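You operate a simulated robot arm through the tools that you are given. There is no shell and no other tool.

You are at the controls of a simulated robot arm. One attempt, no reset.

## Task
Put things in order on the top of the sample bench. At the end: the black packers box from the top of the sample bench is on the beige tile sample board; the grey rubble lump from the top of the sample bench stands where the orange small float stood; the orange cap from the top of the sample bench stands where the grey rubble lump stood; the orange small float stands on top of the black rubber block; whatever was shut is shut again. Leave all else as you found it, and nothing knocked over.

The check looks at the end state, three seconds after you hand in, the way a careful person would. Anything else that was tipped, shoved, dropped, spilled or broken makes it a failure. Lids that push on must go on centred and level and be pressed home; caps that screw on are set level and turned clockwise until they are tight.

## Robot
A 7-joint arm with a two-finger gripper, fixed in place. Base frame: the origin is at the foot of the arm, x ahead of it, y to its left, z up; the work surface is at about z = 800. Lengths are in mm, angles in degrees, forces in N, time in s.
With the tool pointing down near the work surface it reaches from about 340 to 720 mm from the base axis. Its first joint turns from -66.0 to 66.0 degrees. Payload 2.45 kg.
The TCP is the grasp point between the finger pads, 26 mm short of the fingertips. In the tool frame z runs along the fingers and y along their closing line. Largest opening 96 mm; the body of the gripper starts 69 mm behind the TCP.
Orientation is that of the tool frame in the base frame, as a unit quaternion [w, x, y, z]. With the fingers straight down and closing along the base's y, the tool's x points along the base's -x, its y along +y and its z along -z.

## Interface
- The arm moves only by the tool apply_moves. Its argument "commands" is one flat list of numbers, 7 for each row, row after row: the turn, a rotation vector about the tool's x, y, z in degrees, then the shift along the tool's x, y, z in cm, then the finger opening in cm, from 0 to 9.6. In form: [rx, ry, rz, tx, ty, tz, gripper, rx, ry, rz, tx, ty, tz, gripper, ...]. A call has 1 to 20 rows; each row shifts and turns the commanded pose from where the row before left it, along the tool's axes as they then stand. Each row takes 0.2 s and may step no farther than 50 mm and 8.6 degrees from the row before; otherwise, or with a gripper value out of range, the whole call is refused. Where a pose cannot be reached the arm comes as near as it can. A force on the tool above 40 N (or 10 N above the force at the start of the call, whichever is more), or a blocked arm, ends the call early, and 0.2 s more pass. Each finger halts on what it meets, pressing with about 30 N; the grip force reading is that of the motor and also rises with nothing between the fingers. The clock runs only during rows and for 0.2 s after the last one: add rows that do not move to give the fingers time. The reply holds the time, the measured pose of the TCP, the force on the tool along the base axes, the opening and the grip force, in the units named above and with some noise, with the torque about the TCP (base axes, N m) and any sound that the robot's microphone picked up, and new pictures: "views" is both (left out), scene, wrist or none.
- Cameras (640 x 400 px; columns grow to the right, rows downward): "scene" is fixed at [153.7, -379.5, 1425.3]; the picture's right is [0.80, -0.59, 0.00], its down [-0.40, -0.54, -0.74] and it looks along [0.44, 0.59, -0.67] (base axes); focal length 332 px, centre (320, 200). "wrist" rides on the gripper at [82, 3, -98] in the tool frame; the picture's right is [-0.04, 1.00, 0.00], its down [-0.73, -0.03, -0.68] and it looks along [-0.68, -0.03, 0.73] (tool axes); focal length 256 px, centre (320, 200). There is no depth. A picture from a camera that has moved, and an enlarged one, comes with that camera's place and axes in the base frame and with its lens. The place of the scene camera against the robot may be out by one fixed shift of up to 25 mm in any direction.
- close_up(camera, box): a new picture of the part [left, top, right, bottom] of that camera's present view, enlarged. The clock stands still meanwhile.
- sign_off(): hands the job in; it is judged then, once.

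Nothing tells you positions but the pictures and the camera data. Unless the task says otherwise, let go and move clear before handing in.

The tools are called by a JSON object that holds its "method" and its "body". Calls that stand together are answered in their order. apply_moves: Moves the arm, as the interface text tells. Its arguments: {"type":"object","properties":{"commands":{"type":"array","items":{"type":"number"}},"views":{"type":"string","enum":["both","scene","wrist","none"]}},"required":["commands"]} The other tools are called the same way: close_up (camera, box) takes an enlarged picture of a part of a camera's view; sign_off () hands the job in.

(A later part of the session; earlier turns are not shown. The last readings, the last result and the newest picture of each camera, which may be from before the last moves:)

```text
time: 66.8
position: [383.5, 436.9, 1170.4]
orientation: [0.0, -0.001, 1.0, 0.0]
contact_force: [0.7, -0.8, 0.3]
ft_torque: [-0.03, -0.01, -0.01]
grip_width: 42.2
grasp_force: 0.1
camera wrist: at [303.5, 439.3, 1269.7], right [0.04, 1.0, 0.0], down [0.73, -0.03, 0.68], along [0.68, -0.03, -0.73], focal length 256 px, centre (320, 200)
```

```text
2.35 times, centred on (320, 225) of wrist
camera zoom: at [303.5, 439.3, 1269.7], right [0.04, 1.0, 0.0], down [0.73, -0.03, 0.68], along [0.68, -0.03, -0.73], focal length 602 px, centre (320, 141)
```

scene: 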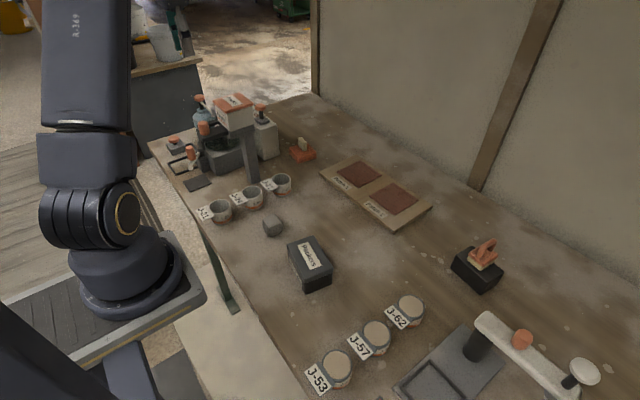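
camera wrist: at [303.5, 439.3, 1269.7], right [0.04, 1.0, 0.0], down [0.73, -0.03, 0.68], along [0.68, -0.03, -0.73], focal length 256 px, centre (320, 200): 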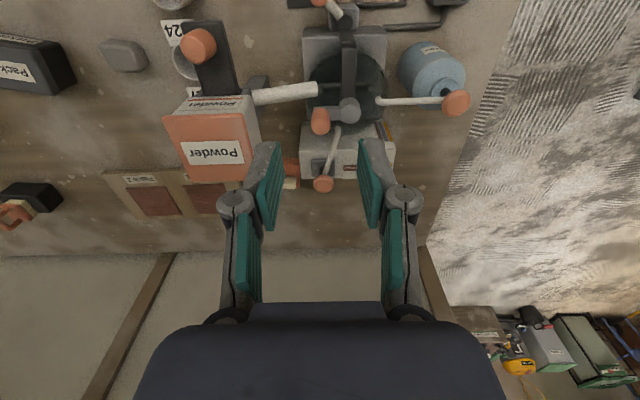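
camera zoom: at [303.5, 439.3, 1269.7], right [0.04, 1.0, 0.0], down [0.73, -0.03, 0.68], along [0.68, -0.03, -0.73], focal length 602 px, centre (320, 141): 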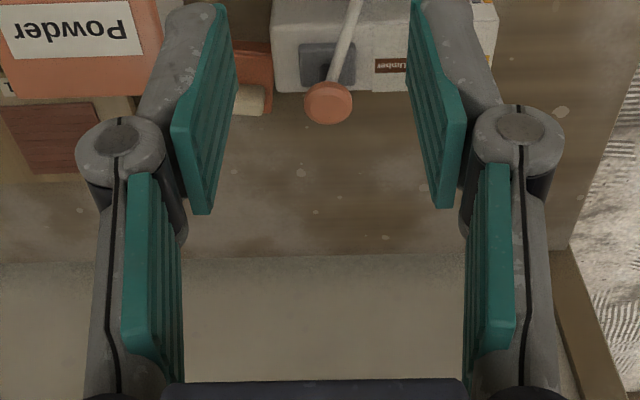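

I find no other loose orange item except the orange slab with a beige fin near (637,350) on the bench top. I'm moving the camera in to inspect that object closely.

{"method": "apply_moves", "body": {"commands": [0, 0, 0, 0, -4, 0, 4.2, 0, 0, 0, 0, -4.5, 0, 4.2, 0, 0, 0, 0, -4.5, 0, 4.2, 0, 0, 0, 0, -4, 0, 4.2, 0, 0, 0, -2, -3, 0, 4.2, 0, 0, 0, -4, 0, 2, 4.2, 0, 0, 0, -4, 0, 2, 4.2, 0, 0, 0, -3, 2, 2, 4.2, 0, 0, 0, 0, 3, 3, 4.2, 0, 0, 0, 0, 0, 0, 4.2], "views": "both"}}

```text
time: 69.0
position: [514.7, 286.4, 1082.4]
orientation: [0.0, 0.0, 1.0, 0.0]
contact_force: [-0.3, 0.5, -0.6]
ft_torque: [0.01, 0.0, -0.01]
grip_width: 42.0
grasp_force: 0.0
camera wrist: at [433.6, 289.2, 1180.1], right [0.04, 1.0, 0.0], down [0.73, -0.03, 0.68], along [0.68, -0.03, -0.73], focal length 256 px, centre (320, 200)
```

scene: 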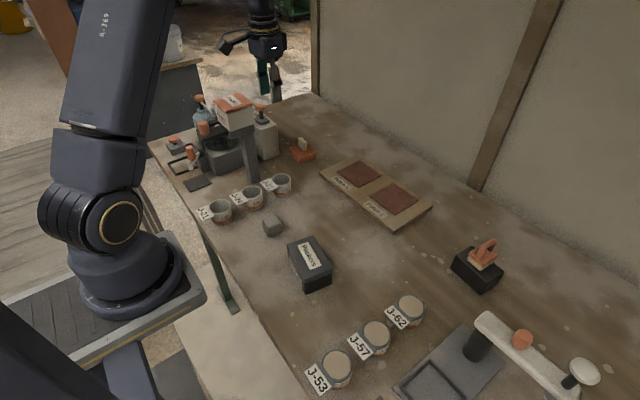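
wrist: 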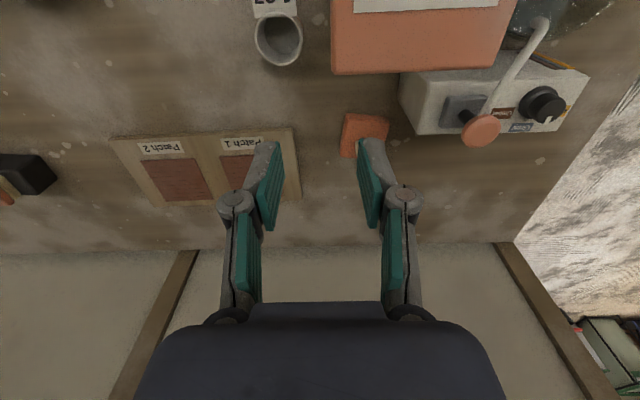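

{"method": "apply_moves", "body": {"commands": [0, 0, 0, -2.5, 1, 0, 6, 0, 0, 0, -2.5, 2, 0, 8, 0, 0, 0, 0, 0, 3, 9.6, 0, 0, 0, 0, 0, 3, 9.6, 0, 0, 0, 0, 0, 0, 9.6], "views": "wrist"}}

{"method": "close_up", "body": {"camera": "wrist", "box": [260, 60, 420, 180]}}

{"method": "close_up", "body": {"camera": "scene", "box": [280, 125, 330, 170]}}

```text
time: 70.2
position: [565.0, 316.4, 1021.1]
orientation: [0.0, 0.001, 1.0, 0.0]
contact_force: [0.3, -0.5, 0.0]
ft_torque: [0.01, 0.06, 0.03]
grip_width: 96.2
grasp_force: 0.1
camera wrist: at [483.8, 319.4, 1119.4], right [0.04, 1.0, 0.0], down [0.73, -0.03, 0.68], along [0.68, -0.03, -0.73], focal length 256 px, centre (320, 200)
```

wrist: 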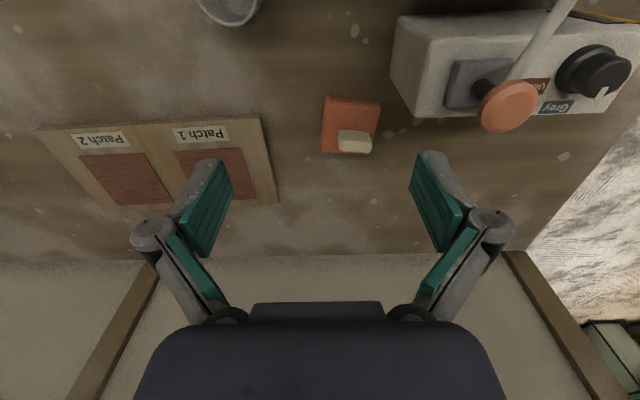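

```text
3.33 times, centred on (340, 120) of wrist
camera zoom: at [483.8, 319.4, 1119.4], right [0.04, 1.0, 0.0], down [0.73, -0.03, 0.68], along [0.68, -0.03, -0.73], focal length 853 px, centre (253, 467)
```

zoom: 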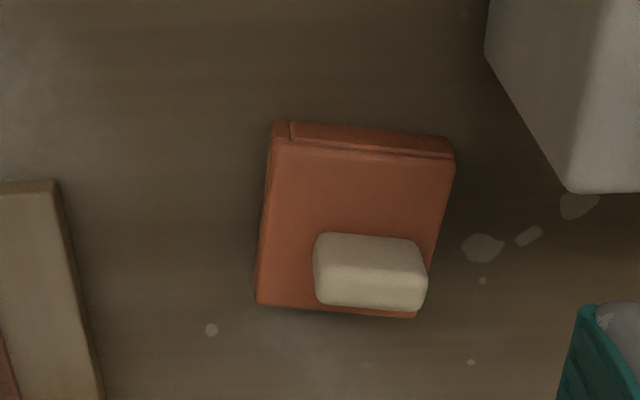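

```text
8.89 times, centred on (305, 148) of scene
camera zoom: at [153.7, -379.5, 1425.3], right [0.8, -0.59, 0.0], down [-0.4, -0.54, -0.74], along [0.44, 0.59, -0.67], focal length 2954 px, centre (453, 667)
```

zoom: 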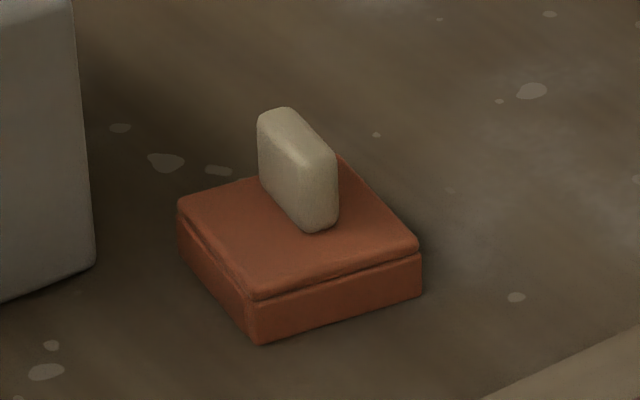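

The orange object is an orange slab with a rim and a beige grip fin, standing on the bench top, about 63×68 mm, centred near (639,349). By elimination it is the orange cap. I'm aligning the tool with it (yaw −7.5°, pitch 8°) and approaching above it.

{"method": "apply_moves", "body": {"commands": [0, 0, 7.5, 0, 0, 0, 9.4, 0, -8, 0, 0, 0, 0, 9.4, 0, 0, 0, -1.84, 1.41, 2.98, 9.4, 0, 0, 0, -1.84, 1.41, 2.98, 9.4, 0, 0, 0, -1.84, 1.41, 2.98, 9.4, 0, 0, 0, 0, 0, 0, 9.4], "views": "both"}}

{"method": "close_up", "body": {"camera": "wrist", "box": [220, 0, 420, 150]}}

{"method": "close_up", "body": {"camera": "scene", "box": [180, 60, 360, 190]}}

```text
time: 71.6
position: [638.6, 349.7, 939.0]
orientation: [0.07, 0.066, 0.995, -0.005]
contact_force: [-0.3, 0.4, -0.5]
ft_torque: [0.01, 0.02, 0.0]
grip_width: 94.1
grasp_force: 0.0
camera wrist: at [545.2, 364.9, 1025.8], right [0.17, 0.99, 0.01], down [0.62, -0.11, 0.77], along [0.76, -0.13, -0.63], focal length 256 px, centre (320, 200)
```

scene: 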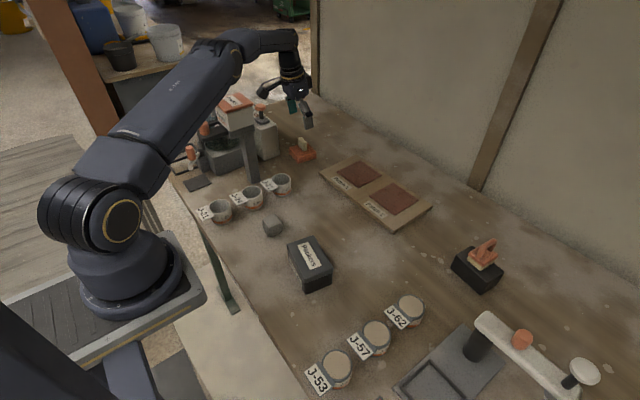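
wrist: 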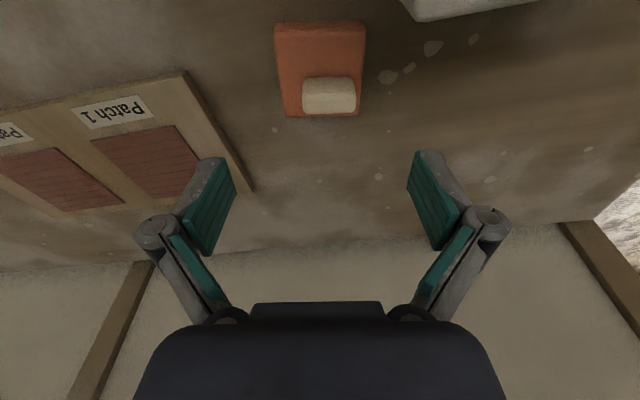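

```text
2.67 times, centred on (320, 75) of wrist
camera zoom: at [545.2, 364.9, 1025.8], right [0.17, 0.99, 0.01], down [0.62, -0.11, 0.77], along [0.76, -0.13, -0.63], focal length 683 px, centre (320, 533)
```

zoom: 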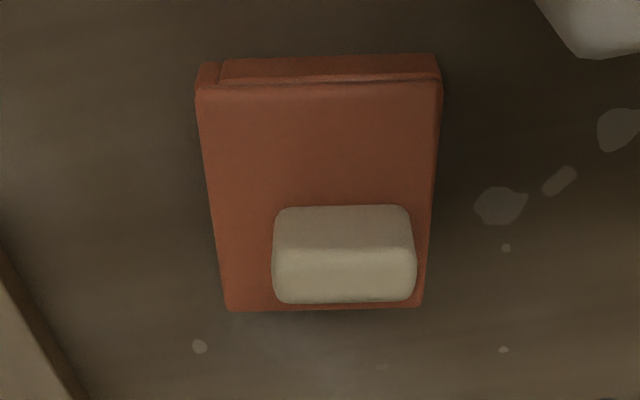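

```text
3.08 times, centred on (270, 125) of scene
camera zoom: at [153.7, -379.5, 1425.3], right [0.8, -0.59, 0.0], down [-0.4, -0.54, -0.74], along [0.44, 0.59, -0.67], focal length 1022 px, centre (474, 431)
```

zoom: 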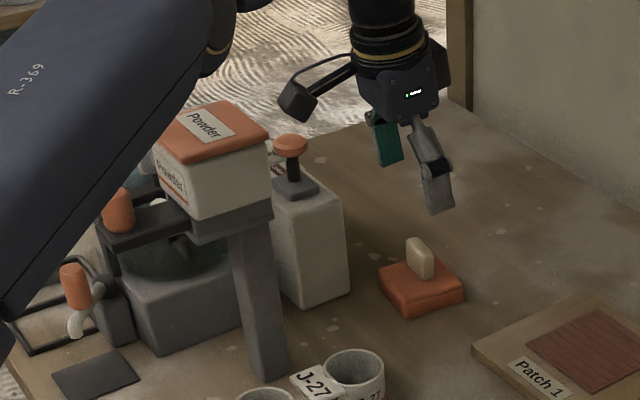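

{"method": "close_up", "body": {"camera": "wrist", "box": [265, 5, 375, 75]}}

{"method": "close_up", "body": {"camera": "wrist", "box": [265, 60, 375, 130]}}

{"method": "close_up", "body": {"camera": "scene", "box": [285, 130, 325, 165]}}

```text
5.71 times, centred on (320, 40) of wrist
camera zoom: at [545.2, 364.9, 1025.8], right [0.17, 0.99, 0.01], down [0.62, -0.11, 0.77], along [0.76, -0.13, -0.63], focal length 1463 px, centre (320, 1114)
```

zoom: 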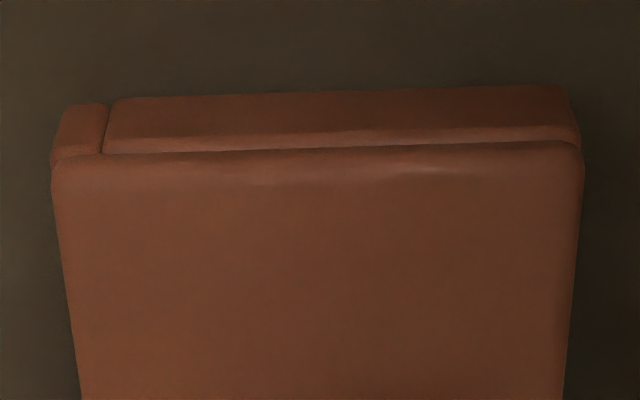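

```text
5.71 times, centred on (320, 95) of wrist
camera zoom: at [545.2, 364.9, 1025.8], right [0.17, 0.99, 0.01], down [0.62, -0.11, 0.77], along [0.76, -0.13, -0.63], focal length 1463 px, centre (320, 800)
```

zoom: 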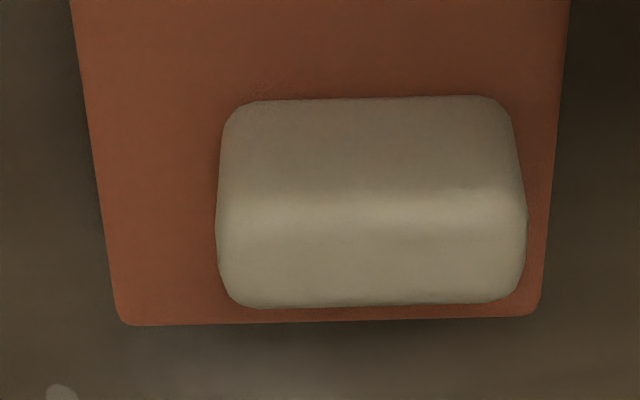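

```text
11.43 times, centred on (305, 148) of scene
camera zoom: at [153.7, -379.5, 1425.3], right [0.8, -0.59, 0.0], down [-0.4, -0.54, -0.74], along [0.44, 0.59, -0.67], focal length 3797 px, centre (491, 800)
```

zoom: 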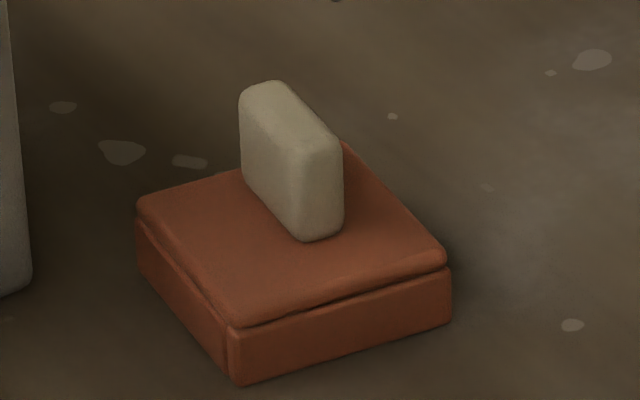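

The orange piece turns out to be a hollow cover — top plate, side walls, grip fin — so it is the orange cap. I'm descending around its side walls.

{"method": "apply_moves", "body": {"commands": [0, 0, 0, 0.43, 0.02, 3.0, 9.4, 0, 0, 0, 0.43, 0.02, 3.0, 9.4, 0, 0, 0, 0.35, 0.02, 2.4, 9.4, 0, 0, 0, 0, 0, 0, 9.4], "views": "both"}}

{"method": "close_up", "body": {"camera": "wrist", "box": [200, 20, 440, 220]}}

{"method": "close_up", "body": {"camera": "scene", "box": [200, 60, 360, 180]}}

```text
time: 72.6
position: [636.4, 350.6, 854.0]
orientation: [0.07, 0.065, 0.995, -0.004]
contact_force: [-0.2, -0.4, 0.0]
ft_torque: [0.0, -0.01, 0.02]
grip_width: 93.7
grasp_force: 0.1
camera wrist: at [544.0, 365.8, 941.6], right [0.17, 0.99, 0.01], down [0.62, -0.11, 0.77], along [0.76, -0.13, -0.63], focal length 256 px, centre (320, 200)
```

scene: 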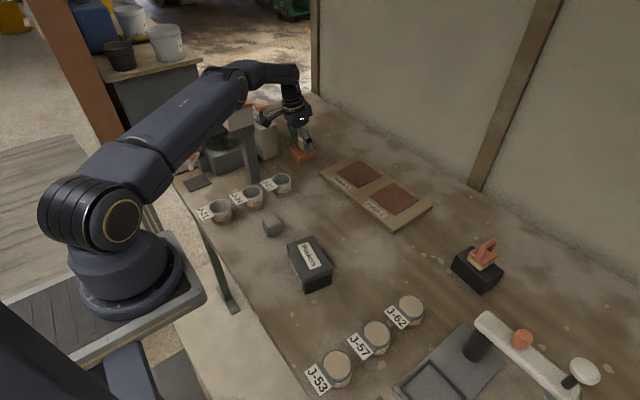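
wrist: 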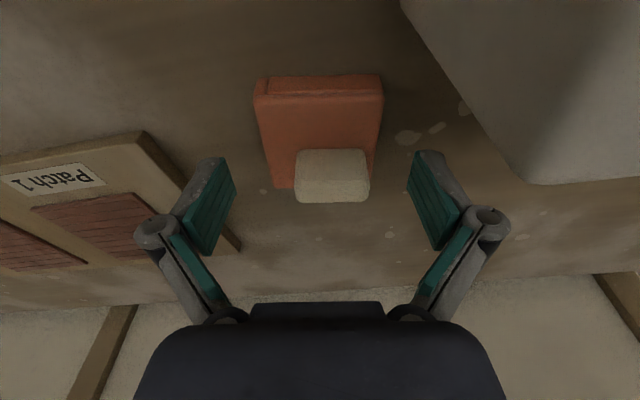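

```text
2.00 times, centred on (320, 120) of wrist
camera zoom: at [544.0, 365.8, 941.6], right [0.17, 0.99, 0.01], down [0.62, -0.11, 0.77], along [0.76, -0.13, -0.63], focal length 512 px, centre (320, 360)
```

zoom: 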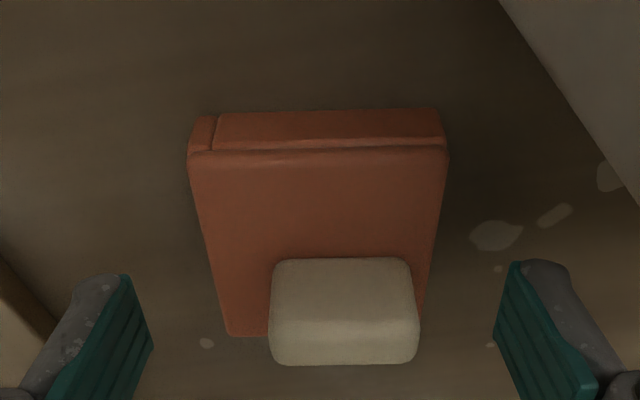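

```text
3.33 times, centred on (280, 120) of scene
camera zoom: at [153.7, -379.5, 1425.3], right [0.8, -0.59, 0.0], down [-0.4, -0.54, -0.74], along [0.44, 0.59, -0.67], focal length 1108 px, centre (453, 467)
```

zoom: 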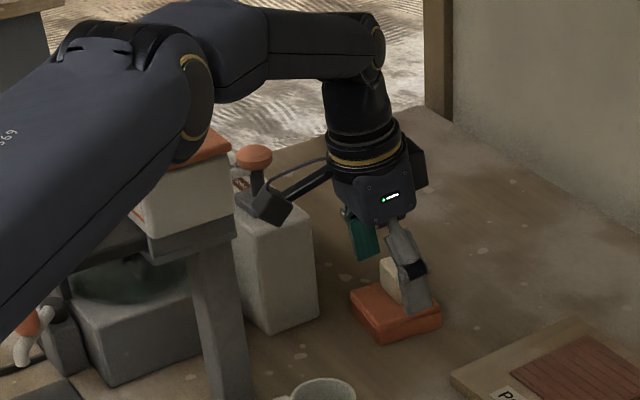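

{"method": "apply_moves", "body": {"commands": [0, 0, 0, 0.2, 0, 1.4, 9.4, 0, 0, 0, 0.14, 0, 1.05, 9.4, 0, 0, 0, 0, 0, 0, 8, 0, 0, 0, 0, 0, 0, 7, 0, 0, 0, 0, 0, 0, 6, 0, 0, 0, 0, 0, 0, 5.5, 0, 0, 0, 0, 0, 0, 5.5], "views": "both"}}

{"method": "close_up", "body": {"camera": "wrist", "box": [200, 60, 440, 260]}}

{"method": "close_up", "body": {"camera": "scene", "box": [200, 60, 360, 180]}}

```text
time: 74.2
position: [637.4, 349.7, 830.5]
orientation: [0.07, 0.065, 0.995, -0.005]
contact_force: [0.0, 0.1, 1.8]
ft_torque: [-0.08, -0.04, -0.07]
grip_width: 65.4
grasp_force: 29.8
camera wrist: at [544.5, 365.3, 917.3], right [0.17, 0.99, 0.01], down [0.62, -0.11, 0.77], along [0.76, -0.13, -0.63], focal length 256 px, centre (320, 200)
```

scene: 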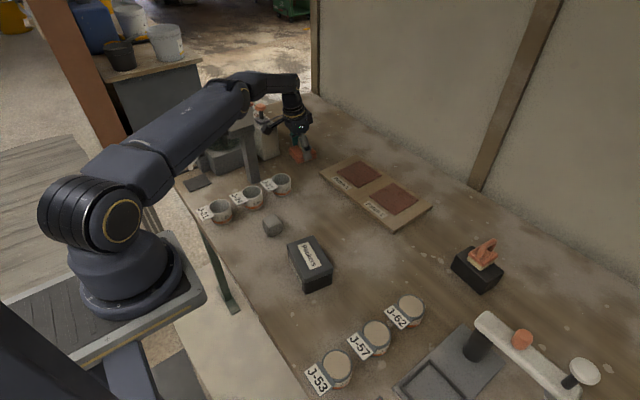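
wrist: 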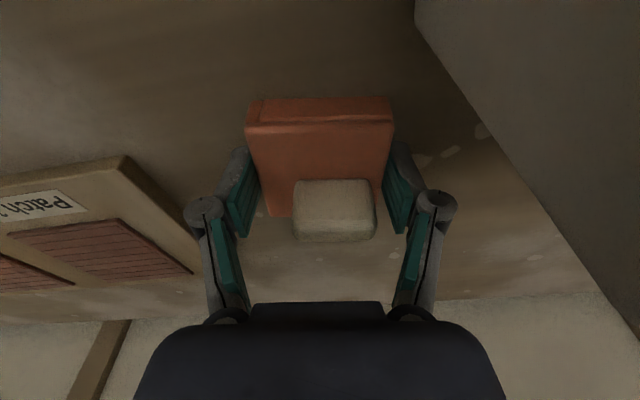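

```text
2.00 times, centred on (320, 160) of wrist
camera zoom: at [544.5, 365.3, 917.3], right [0.17, 0.99, 0.01], down [0.62, -0.11, 0.77], along [0.76, -0.13, -0.63], focal length 512 px, centre (320, 280)
```

zoom: 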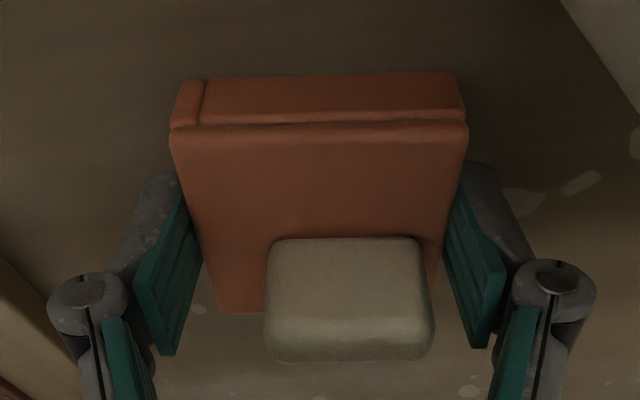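

```text
3.33 times, centred on (280, 120) of scene
camera zoom: at [153.6, -379.5, 1425.3], right [0.8, -0.59, 0.0], down [-0.4, -0.54, -0.74], along [0.44, 0.59, -0.67], focal length 1108 px, centre (453, 467)
```

zoom: 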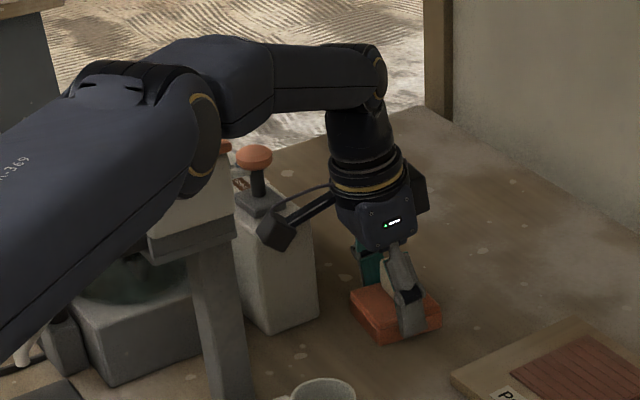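

The cap is gripped at 65.4 mm. I'm lifting slowly straight up and checking.

{"method": "apply_moves", "body": {"commands": [0, 0, 0, -0.03, 0, -0.2, 5.5, 0, 0, 0, -0.06, 0, -0.4, 5.5, 0, 0, 0, -0.1, 0, -0.7, 5.5, 0, 0, 0, 0, 0, 0, 5.5], "views": "wrist"}}

{"method": "close_up", "body": {"camera": "scene", "box": [260, 100, 340, 180]}}

{"method": "close_up", "body": {"camera": "wrist", "box": [200, 60, 440, 260]}}

```text
time: 75.2
position: [637.1, 350.1, 843.5]
orientation: [0.07, 0.065, 0.995, -0.005]
contact_force: [0.6, 0.1, -0.4]
ft_torque: [0.01, 0.01, -0.03]
grip_width: 65.1
grasp_force: 29.9
camera wrist: at [544.0, 365.9, 930.0], right [0.17, 0.99, 0.01], down [0.62, -0.11, 0.77], along [0.76, -0.13, -0.63], focal length 256 px, centre (320, 200)
```

wrist: 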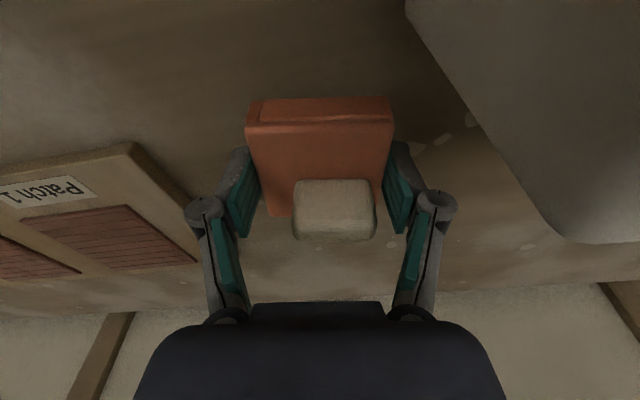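

```text
5.00 times, centred on (300, 140) of scene
camera zoom: at [153.7, -379.5, 1425.3], right [0.8, -0.59, 0.0], down [-0.4, -0.54, -0.74], along [0.44, 0.59, -0.67], focal length 1661 px, centre (420, 500)
```

zoom: 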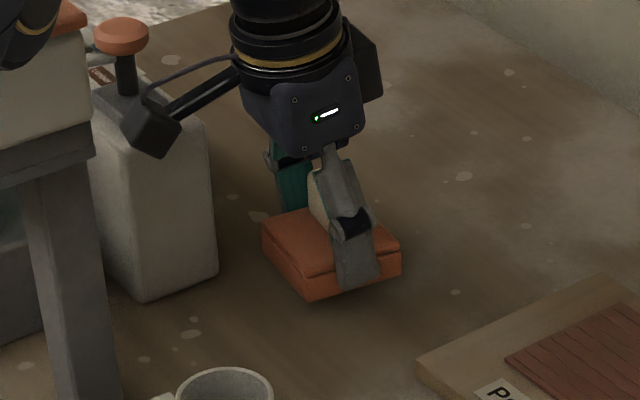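

```text
2.00 times, centred on (320, 160) of wrist
camera zoom: at [544.0, 365.9, 930.0], right [0.17, 0.99, 0.01], down [0.62, -0.11, 0.77], along [0.76, -0.13, -0.63], focal length 512 px, centre (320, 280)
```

zoom: 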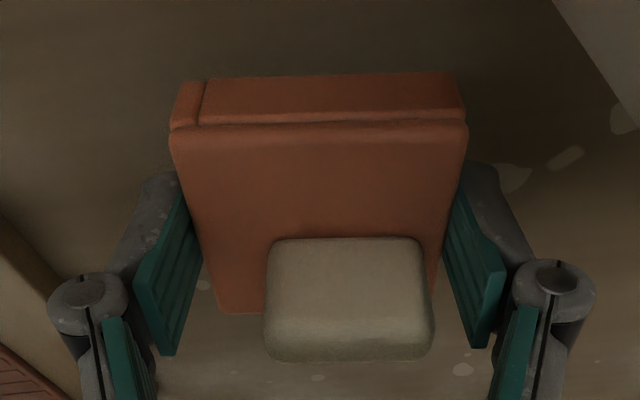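

The cap lifts cleanly with no slip. I'm raising it further and checking the spot beneath.

{"method": "apply_moves", "body": {"commands": [0, 0, 0, -0.28, 0, -2.0, 5.5, 0, 0, 0, -0.42, 0, -3.0, 5.5, 0, 0, 0, -0.42, 0, -3.0, 5.5, 0, 0, 0, -0.28, 0, -2.0, 5.5, 0, 0, 0, 0, 0, 0, 5.5], "views": "both"}}

{"method": "close_up", "body": {"camera": "scene", "box": [260, 80, 360, 180]}}

```text
time: 76.4
position: [636.7, 350.9, 946.0]
orientation: [0.07, 0.066, 0.995, -0.005]
contact_force: [-0.8, -0.1, -0.6]
ft_torque: [-0.03, -0.02, 0.02]
grip_width: 65.4
grasp_force: 30.5
camera wrist: at [544.4, 365.8, 1032.0], right [0.17, 0.99, 0.01], down [0.62, -0.11, 0.77], along [0.76, -0.13, -0.63], focal length 256 px, centre (320, 200)
```

scene: 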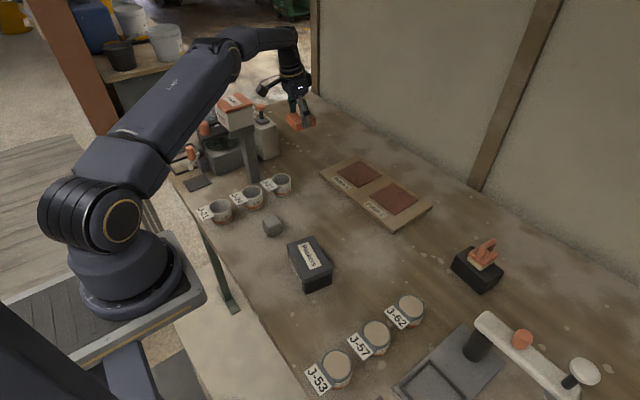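
wrist: 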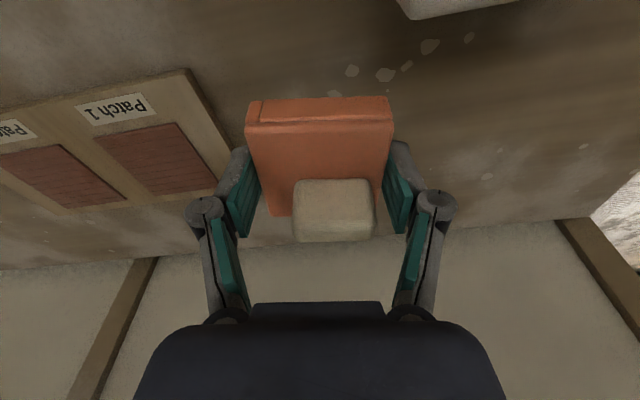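

```text
4.00 times, centred on (310, 130) of scene
camera zoom: at [153.7, -379.5, 1425.3], right [0.8, -0.59, 0.0], down [-0.4, -0.54, -0.74], along [0.44, 0.59, -0.67], focal length 1329 px, centre (360, 480)
```

zoom: 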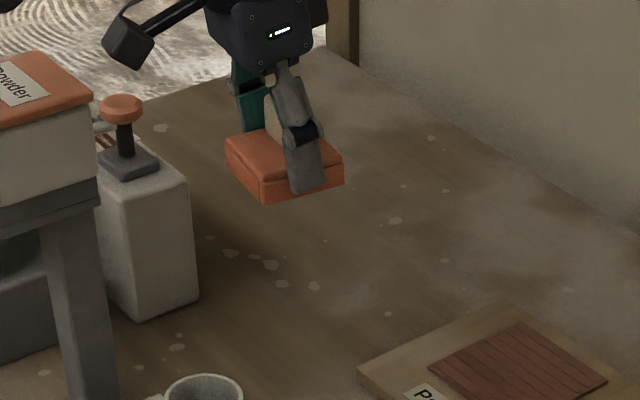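

Nothing lay beneath it. I'm carrying the cap over to the lump's old place (561,−91), staying high.

{"method": "apply_moves", "body": {"commands": [0, 0, 0, 0.214, -4.482, -0.03, 5.5, 0, 0, 0, 0.214, -4.482, -0.03, 5.5, 0, 0, 0, 0.214, -4.482, -0.03, 5.5, 0, 0, 0, 0.214, -4.482, -0.03, 5.5, 0, 0, 0, 0.214, -4.482, -0.03, 5.5, 0, 0, 0, 0.214, -4.482, -0.03, 5.5, 0, 0, 0, 0.214, -4.482, -0.03, 5.5, 0, 0, 0, 0.214, -4.482, -0.03, 5.5, 0, 0, 0, 0.214, -4.482, -0.03, 5.5, 0, 0, 0, 0.214, -4.482, -0.03, 5.5, 0, 0, 0, 0, 0, 0, 5.5], "views": "both"}}

{"method": "close_up", "body": {"camera": "scene", "box": [330, 140, 450, 240]}}

```text
time: 78.8
position: [556.4, -89.8, 946.3]
orientation: [0.07, 0.065, 0.995, -0.005]
contact_force: [-1.0, -0.2, -0.6]
ft_torque: [-0.01, 0.03, -0.03]
grip_width: 65.3
grasp_force: 30.1
camera wrist: at [463.5, -74.2, 1032.0], right [0.17, 0.99, 0.01], down [0.62, -0.11, 0.77], along [0.76, -0.13, -0.63], focal length 256 px, centre (320, 200)
```

scene: 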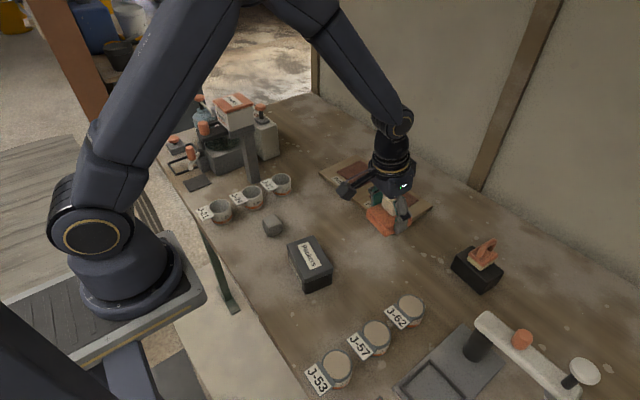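
wrist: 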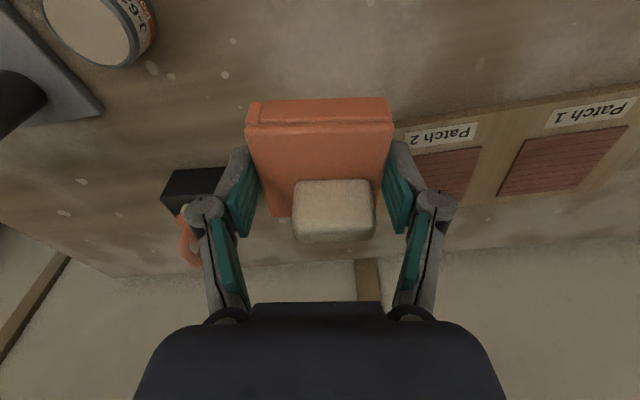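

```text
4.00 times, centred on (390, 190) of scene
camera zoom: at [153.7, -379.5, 1425.3], right [0.8, -0.59, 0.0], down [-0.4, -0.54, -0.74], along [0.44, 0.59, -0.67], focal length 1329 px, centre (40, 240)
```

zoom: 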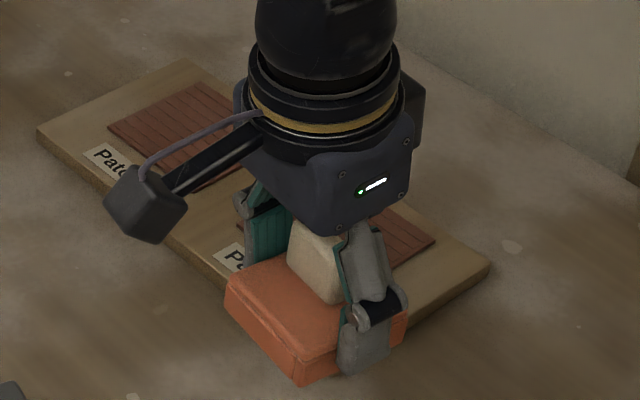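

{"method": "apply_moves", "body": {"commands": [0, 0, 0, 0.358, -0.036, 2.76, 5.5, 0, 0, 0, 0.358, -0.036, 2.76, 5.5, 0, 0, 0, 0.358, -0.036, 2.76, 5.5, 0, 0, 0, 0.358, -0.036, 2.76, 5.5, 0, 0, 0, 0, 0, 0, 5.5], "views": "both"}}

{"method": "close_up", "body": {"camera": "scene", "box": [330, 180, 450, 280]}}

```text
time: 80.0
position: [557.4, -93.4, 833.3]
orientation: [0.07, 0.065, 0.995, -0.004]
contact_force: [-0.4, 0.6, 0.0]
ft_torque: [0.0, 0.0, 0.0]
grip_width: 65.3
grasp_force: 29.6
camera wrist: at [464.9, -77.2, 919.7], right [0.17, 0.99, 0.01], down [0.62, -0.11, 0.77], along [0.76, -0.13, -0.63], focal length 256 px, centre (320, 200)
```

scene: 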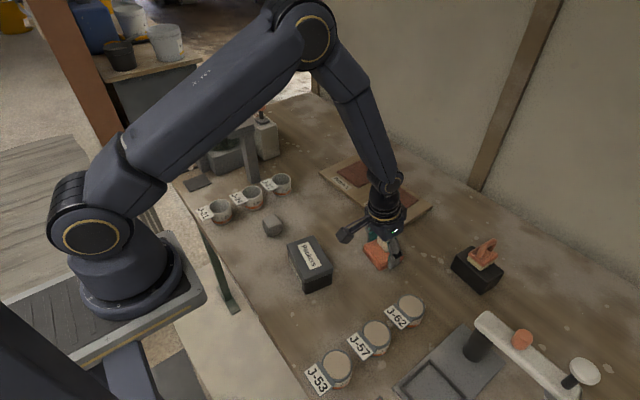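
wrist: 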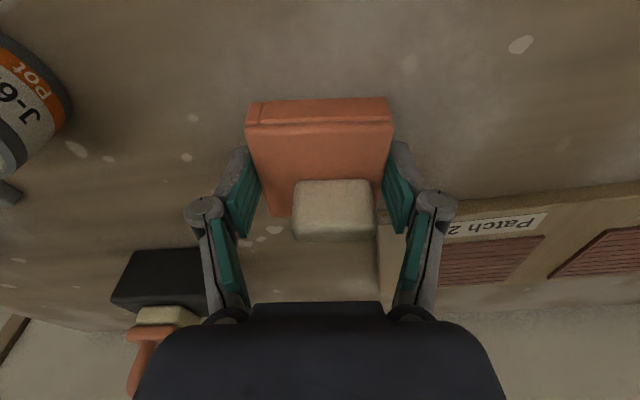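

```text
4.00 times, centred on (390, 230) of scene
camera zoom: at [153.7, -379.5, 1425.3], right [0.8, -0.59, 0.0], down [-0.4, -0.54, -0.74], along [0.44, 0.59, -0.67], focal length 1329 px, centre (40, 80)
```

zoom: 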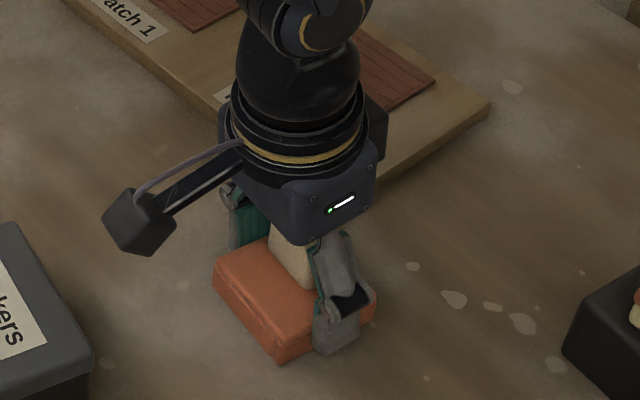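

{"method": "apply_moves", "body": {"commands": [0, 0, 0, 0, 0.12, 0, 5.5, 0, 0, 0, 0.02, 0, 0.12, 5.5, 0, 0, 0, 0, 0, 0, 5.5], "views": "none"}}

{"method": "apply_moves", "body": {"commands": [0, 0, 0, 0.015, 0, 0.1, 5.5, 0, 0, 0, 0, 0, 0, 5.5], "views": "none"}}

```text
time: 80.8
position: [558.7, -92.7, 833.9]
orientation: [0.069, 0.065, 0.995, -0.004]
contact_force: [-0.4, -0.2, -0.8]
ft_torque: [0.02, -0.03, -0.01]
grip_width: 65.4
grasp_force: 30.3
```

```text
time: 81.4
position: [558.0, -90.5, 831.4]
orientation: [0.069, 0.065, 0.996, -0.004]
contact_force: [-0.8, 0.3, 0.4]
ft_torque: [-0.05, -0.02, -0.01]
grip_width: 65.2
grasp_force: 29.9
```

{"method": "apply_moves", "body": {"commands": [0, 0, 0, 0.01, 0, 0.06, 5.5, 0, 0, 0, 0, 0, 0, 5.5], "views": "none"}}

```text
time: 82.0
position: [559.5, -91.6, 831.3]
orientation: [0.071, 0.066, 0.995, -0.004]
contact_force: [-2.0, 1.0, 10.6]
ft_torque: [-0.28, 0.04, -0.07]
grip_width: 65.3
grasp_force: 30.0
```

It's touching the table (10 N). I'm easing off slightly, then opening.

{"method": "apply_moves", "body": {"commands": [0, 0, 0, -0.01, 0, -0.06, 5.5, 0, 0, 0, 0, 0, 0, 5.5, 0, 0, 0, 0, 0, 0, 6.9, 0, 0, 0, 0, 0, 0, 7.8, 0, 0, 0, 0, 0, 0, 8.6, 0, 0, 0, 0, 0, 0, 8.6], "views": "both"}}

{"method": "close_up", "body": {"camera": "scene", "box": [330, 180, 450, 280]}}

```text
time: 83.4
position: [558.5, -91.8, 831.7]
orientation: [0.07, 0.065, 0.995, -0.004]
contact_force: [0.1, 0.0, -0.5]
ft_torque: [0.03, -0.03, 0.03]
grip_width: 86.3
grasp_force: 0.0
camera wrist: at [465.7, -76.1, 917.7], right [0.17, 0.99, 0.01], down [0.62, -0.11, 0.77], along [0.76, -0.13, -0.63], focal length 256 px, centre (320, 200)
```

scene: 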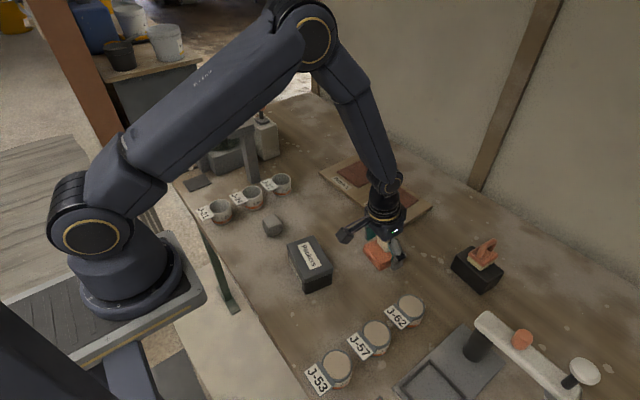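
wrist: 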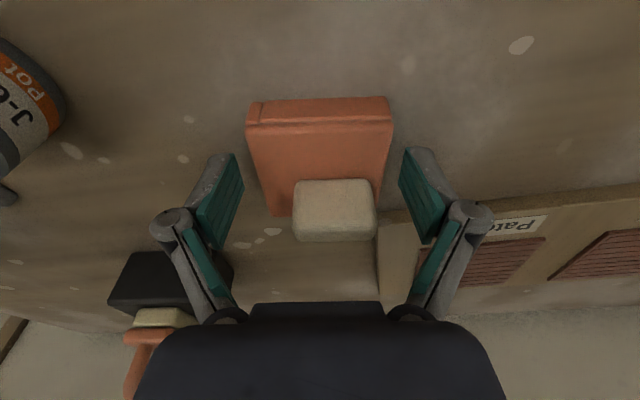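

```text
4.00 times, centred on (390, 230) of scene
camera zoom: at [153.7, -379.5, 1425.3], right [0.8, -0.59, 0.0], down [-0.4, -0.54, -0.74], along [0.44, 0.59, -0.67], focal length 1329 px, centre (40, 80)
```

zoom: 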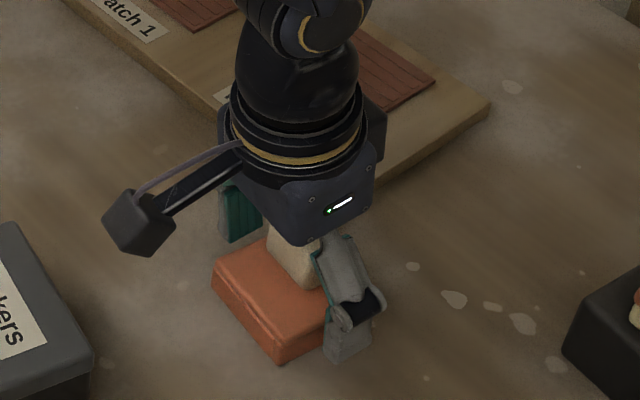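

The cap is released. I'm rising straight up, then straightening the tool and checking.

{"method": "apply_moves", "body": {"commands": [0, 0, 0, -0.2, 0, -1.4, 8.6, 0, 0, 0, -0.42, 0, -3.0, 8.6, 0, 0, 0, -0.42, 0, -3.0, 8.6, 0, 0, 0, -0.42, 0, -3.0, 8.6, 0, 8, 0, 0, 0, 0, 8.6, 0, 0, -7.5, 0, 0, 0, 8.6, 0, 0, 0, 4.0, 0, -2, 8.6, 0, 0, 0, 4.0, 0, -2, 8.6, 0, 0, 0, 0, 0, 0, 8.6], "views": "both"}}

{"method": "close_up", "body": {"camera": "scene", "box": [330, 190, 450, 290]}}

{"method": "close_up", "body": {"camera": "wrist", "box": [240, 80, 400, 200]}}

```text
time: 85.4
position: [478.0, -90.7, 976.7]
orientation: [0.0, 0.0, 1.0, 0.0]
contact_force: [0.6, 0.4, 1.0]
ft_torque: [0.01, 0.01, -0.04]
grip_width: 86.0
grasp_force: 0.0
camera wrist: at [396.8, -87.5, 1075.4], right [0.04, 1.0, 0.0], down [0.73, -0.03, 0.68], along [0.68, -0.03, -0.73], focal length 256 px, centre (320, 200)
```

scene: 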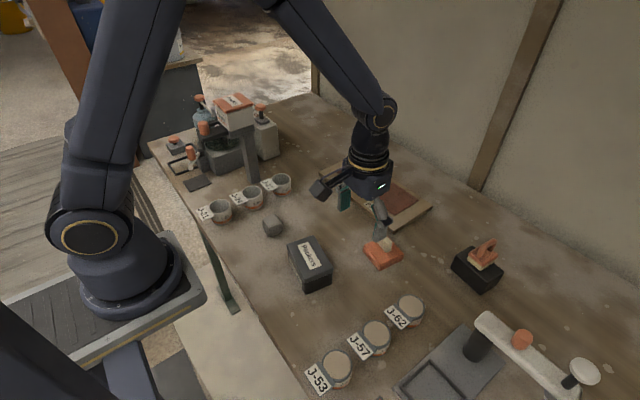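
wrist: 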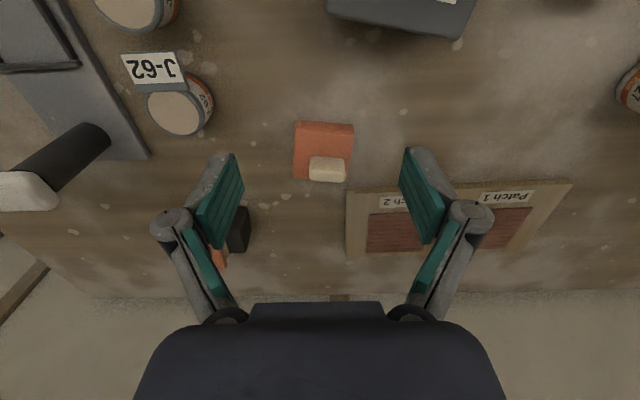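

```text
4.00 times, centred on (390, 240) of scene
camera zoom: at [153.7, -379.5, 1425.3], right [0.8, -0.59, 0.0], down [-0.4, -0.54, -0.74], along [0.44, 0.59, -0.67], focal length 1329 px, centre (40, 40)
```

zoom: 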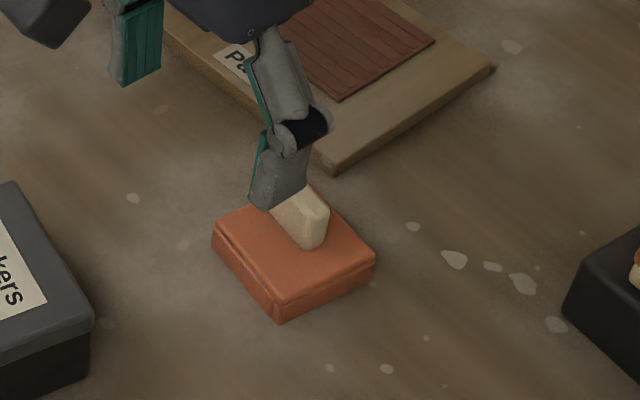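

```text
3.33 times, centred on (320, 140) of wrist
camera zoom: at [396.8, -87.5, 1075.4], right [0.04, 1.0, 0.0], down [0.73, -0.03, 0.68], along [0.68, -0.03, -0.73], focal length 853 px, centre (320, 400)
```

zoom: 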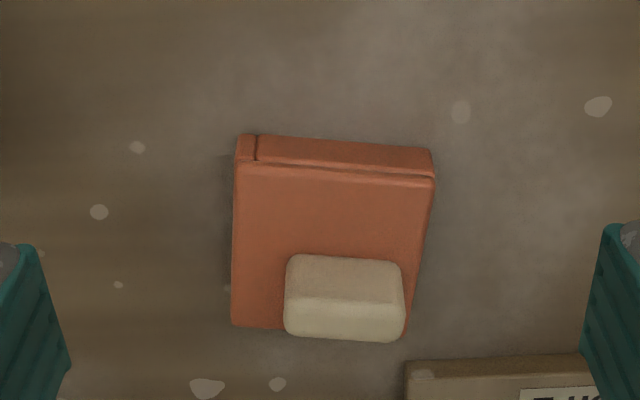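

The orange cap stands centred at about (561,−92), the lump's old place. Next is the packers box, so I'm viewing it from close to find its exact pose.

{"method": "apply_moves", "body": {"commands": [0, 0, 0, 3.3, 1.4, -0.7, 9.6, 0, 0, 0, 3.3, 1.4, -0.7, 9.6, 0, 0, 0, 3.3, 1.4, -0.7, 9.6, 0, 0, 0, 3.3, 1.4, -0.7, 9.6, 0, 0, 0, 0, 0, 0, 9.6], "views": "wrist"}}

{"method": "close_up", "body": {"camera": "wrist", "box": [230, 60, 410, 195]}}

{"method": "close_up", "body": {"camera": "scene", "box": [270, 220, 350, 300]}}

```text
time: 86.6
position: [345.2, -35.0, 1003.8]
orientation: [0.0, 0.0, 1.0, 0.0]
contact_force: [0.1, -0.3, -0.4]
ft_torque: [0.0, 0.01, -0.01]
grip_width: 96.1
grasp_force: 0.0
camera wrist: at [265.1, -31.3, 1102.7], right [0.04, 1.0, 0.0], down [0.73, -0.03, 0.68], along [0.68, -0.03, -0.73], focal length 256 px, centre (320, 200)
```

wrist: 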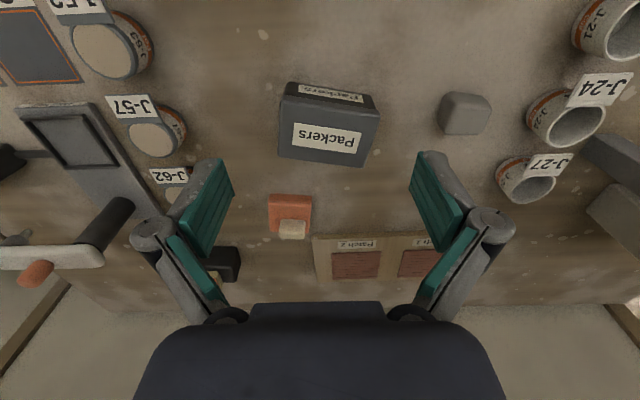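

```text
2.96 times, centred on (320, 128) of wrist
camera zoom: at [265.1, -31.3, 1102.7], right [0.04, 1.0, 0.0], down [0.73, -0.03, 0.68], along [0.68, -0.03, -0.73], focal length 758 px, centre (320, 415)
```

zoom: 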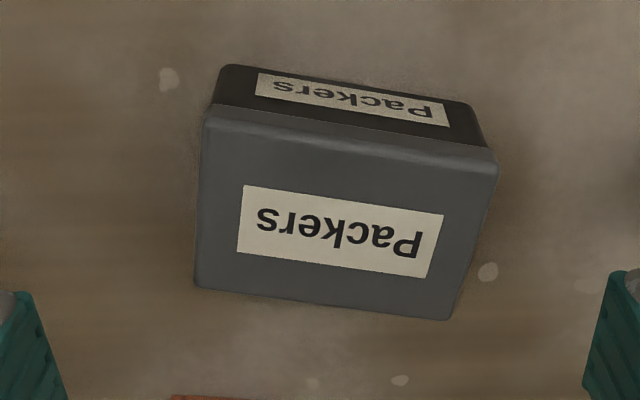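

```text
5.00 times, centred on (310, 260) of scene
camera zoom: at [153.7, -379.5, 1425.3], right [0.8, -0.59, 0.0], down [-0.4, -0.54, -0.74], along [0.44, 0.59, -0.67], focal length 1661 px, centre (370, -100)
```

zoom: 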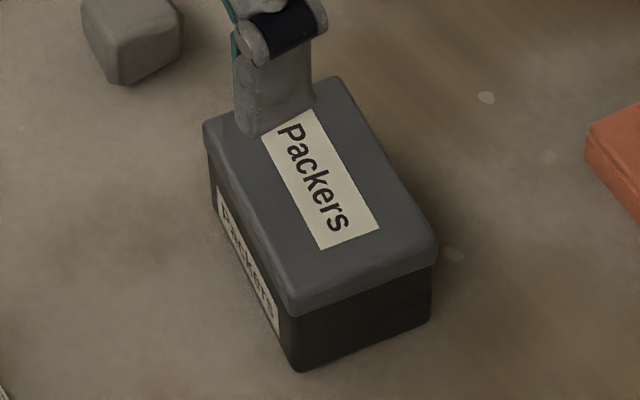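

The packers box is about 66×99×55 mm (lid included), centred at (403,−31) and yawed about −11°. I'm turning the tool so the fingers close across its short side.

{"method": "apply_moves", "body": {"commands": [0, 0, 8.42, 0, 0, 0, 9.6, 0, 0, 8.42, 0, 0, 0, 9.6, 0, 0, 8.42, 0, 0, 0, 9.6, 0, 0, 8.42, 0, 0, 0, 9.6, 0, 0, 8.42, 0, 0, 0, 9.6, 0, 0, 8.42, 0, 0, 0, 9.6, 0, 0, 8.42, 0, 0, 0, 9.6, 0, 0, 8.42, 0, 0, 0, 9.6, 0, 0, 8.42, 0, 0, 0, 9.6, 0, 0, 8.42, 0, 0, 0, 9.6, 0, 0, 8.42, 0, 0, 0, 9.6, 0, 0, 8.38, 0, 0, 0, 9.6, 0, 0, 0, 0.5, 1.87, 1.8, 9.6, 0, 0, 0, 0.5, 1.87, 1.8, 9.6, 0, 0, 0, 0.5, 1.87, 1.8, 9.6, 0, 0, 0, 0, 0, 0, 9.6], "views": "both"}}

{"method": "close_up", "body": {"camera": "wrist", "box": [200, 20, 440, 220]}}

{"method": "close_up", "body": {"camera": "scene", "box": [250, 200, 370, 310]}}

```text
time: 90.0
position: [404.5, -31.7, 951.8]
orientation: [0.0, 0.771, 0.636, 0.0]
contact_force: [0.3, -0.2, 0.7]
ft_torque: [-0.03, -0.03, 0.0]
grip_width: 96.1
grasp_force: 0.0
camera wrist: at [425.1, 47.5, 1048.6], right [0.97, -0.23, 0.0], down [-0.17, -0.71, 0.68], along [-0.16, -0.66, -0.73], focal length 256 px, centre (320, 200)
```

scene: 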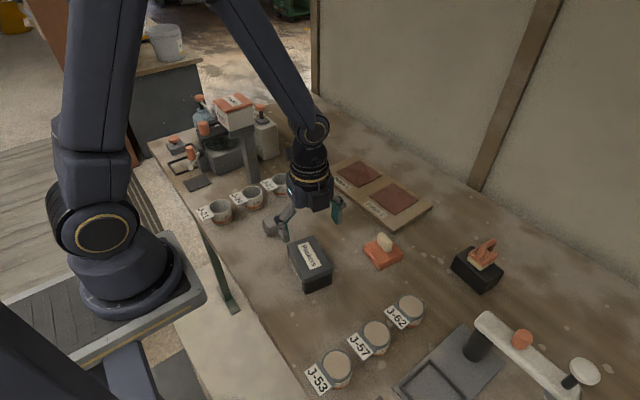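
wrist: 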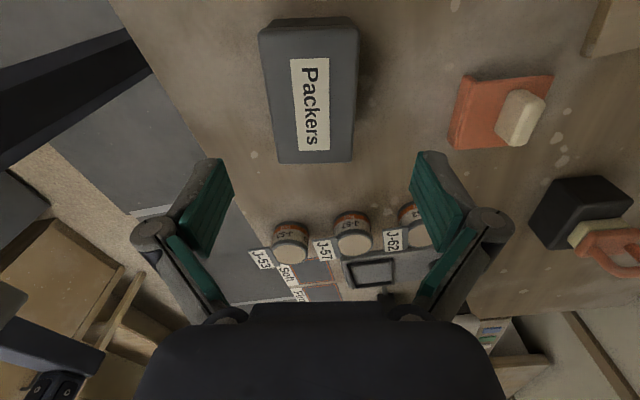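

```text
2.00 times, centred on (320, 120) of wrist
camera zoom: at [425.1, 47.5, 1048.6], right [0.97, -0.23, 0.0], down [-0.17, -0.71, 0.68], along [-0.16, -0.66, -0.73], focal length 512 px, centre (320, 360)
```

zoom: 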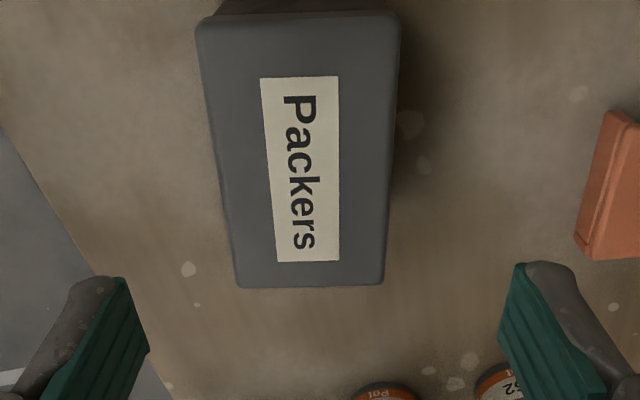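

```text
3.64 times, centred on (310, 255) of scene
camera zoom: at [153.7, -379.5, 1425.3], right [0.8, -0.59, 0.0], down [-0.4, -0.54, -0.74], along [0.44, 0.59, -0.67], focal length 1208 px, centre (356, 0)
```

zoom: 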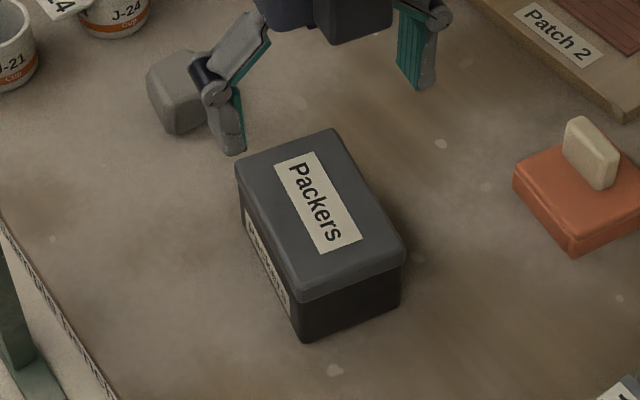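

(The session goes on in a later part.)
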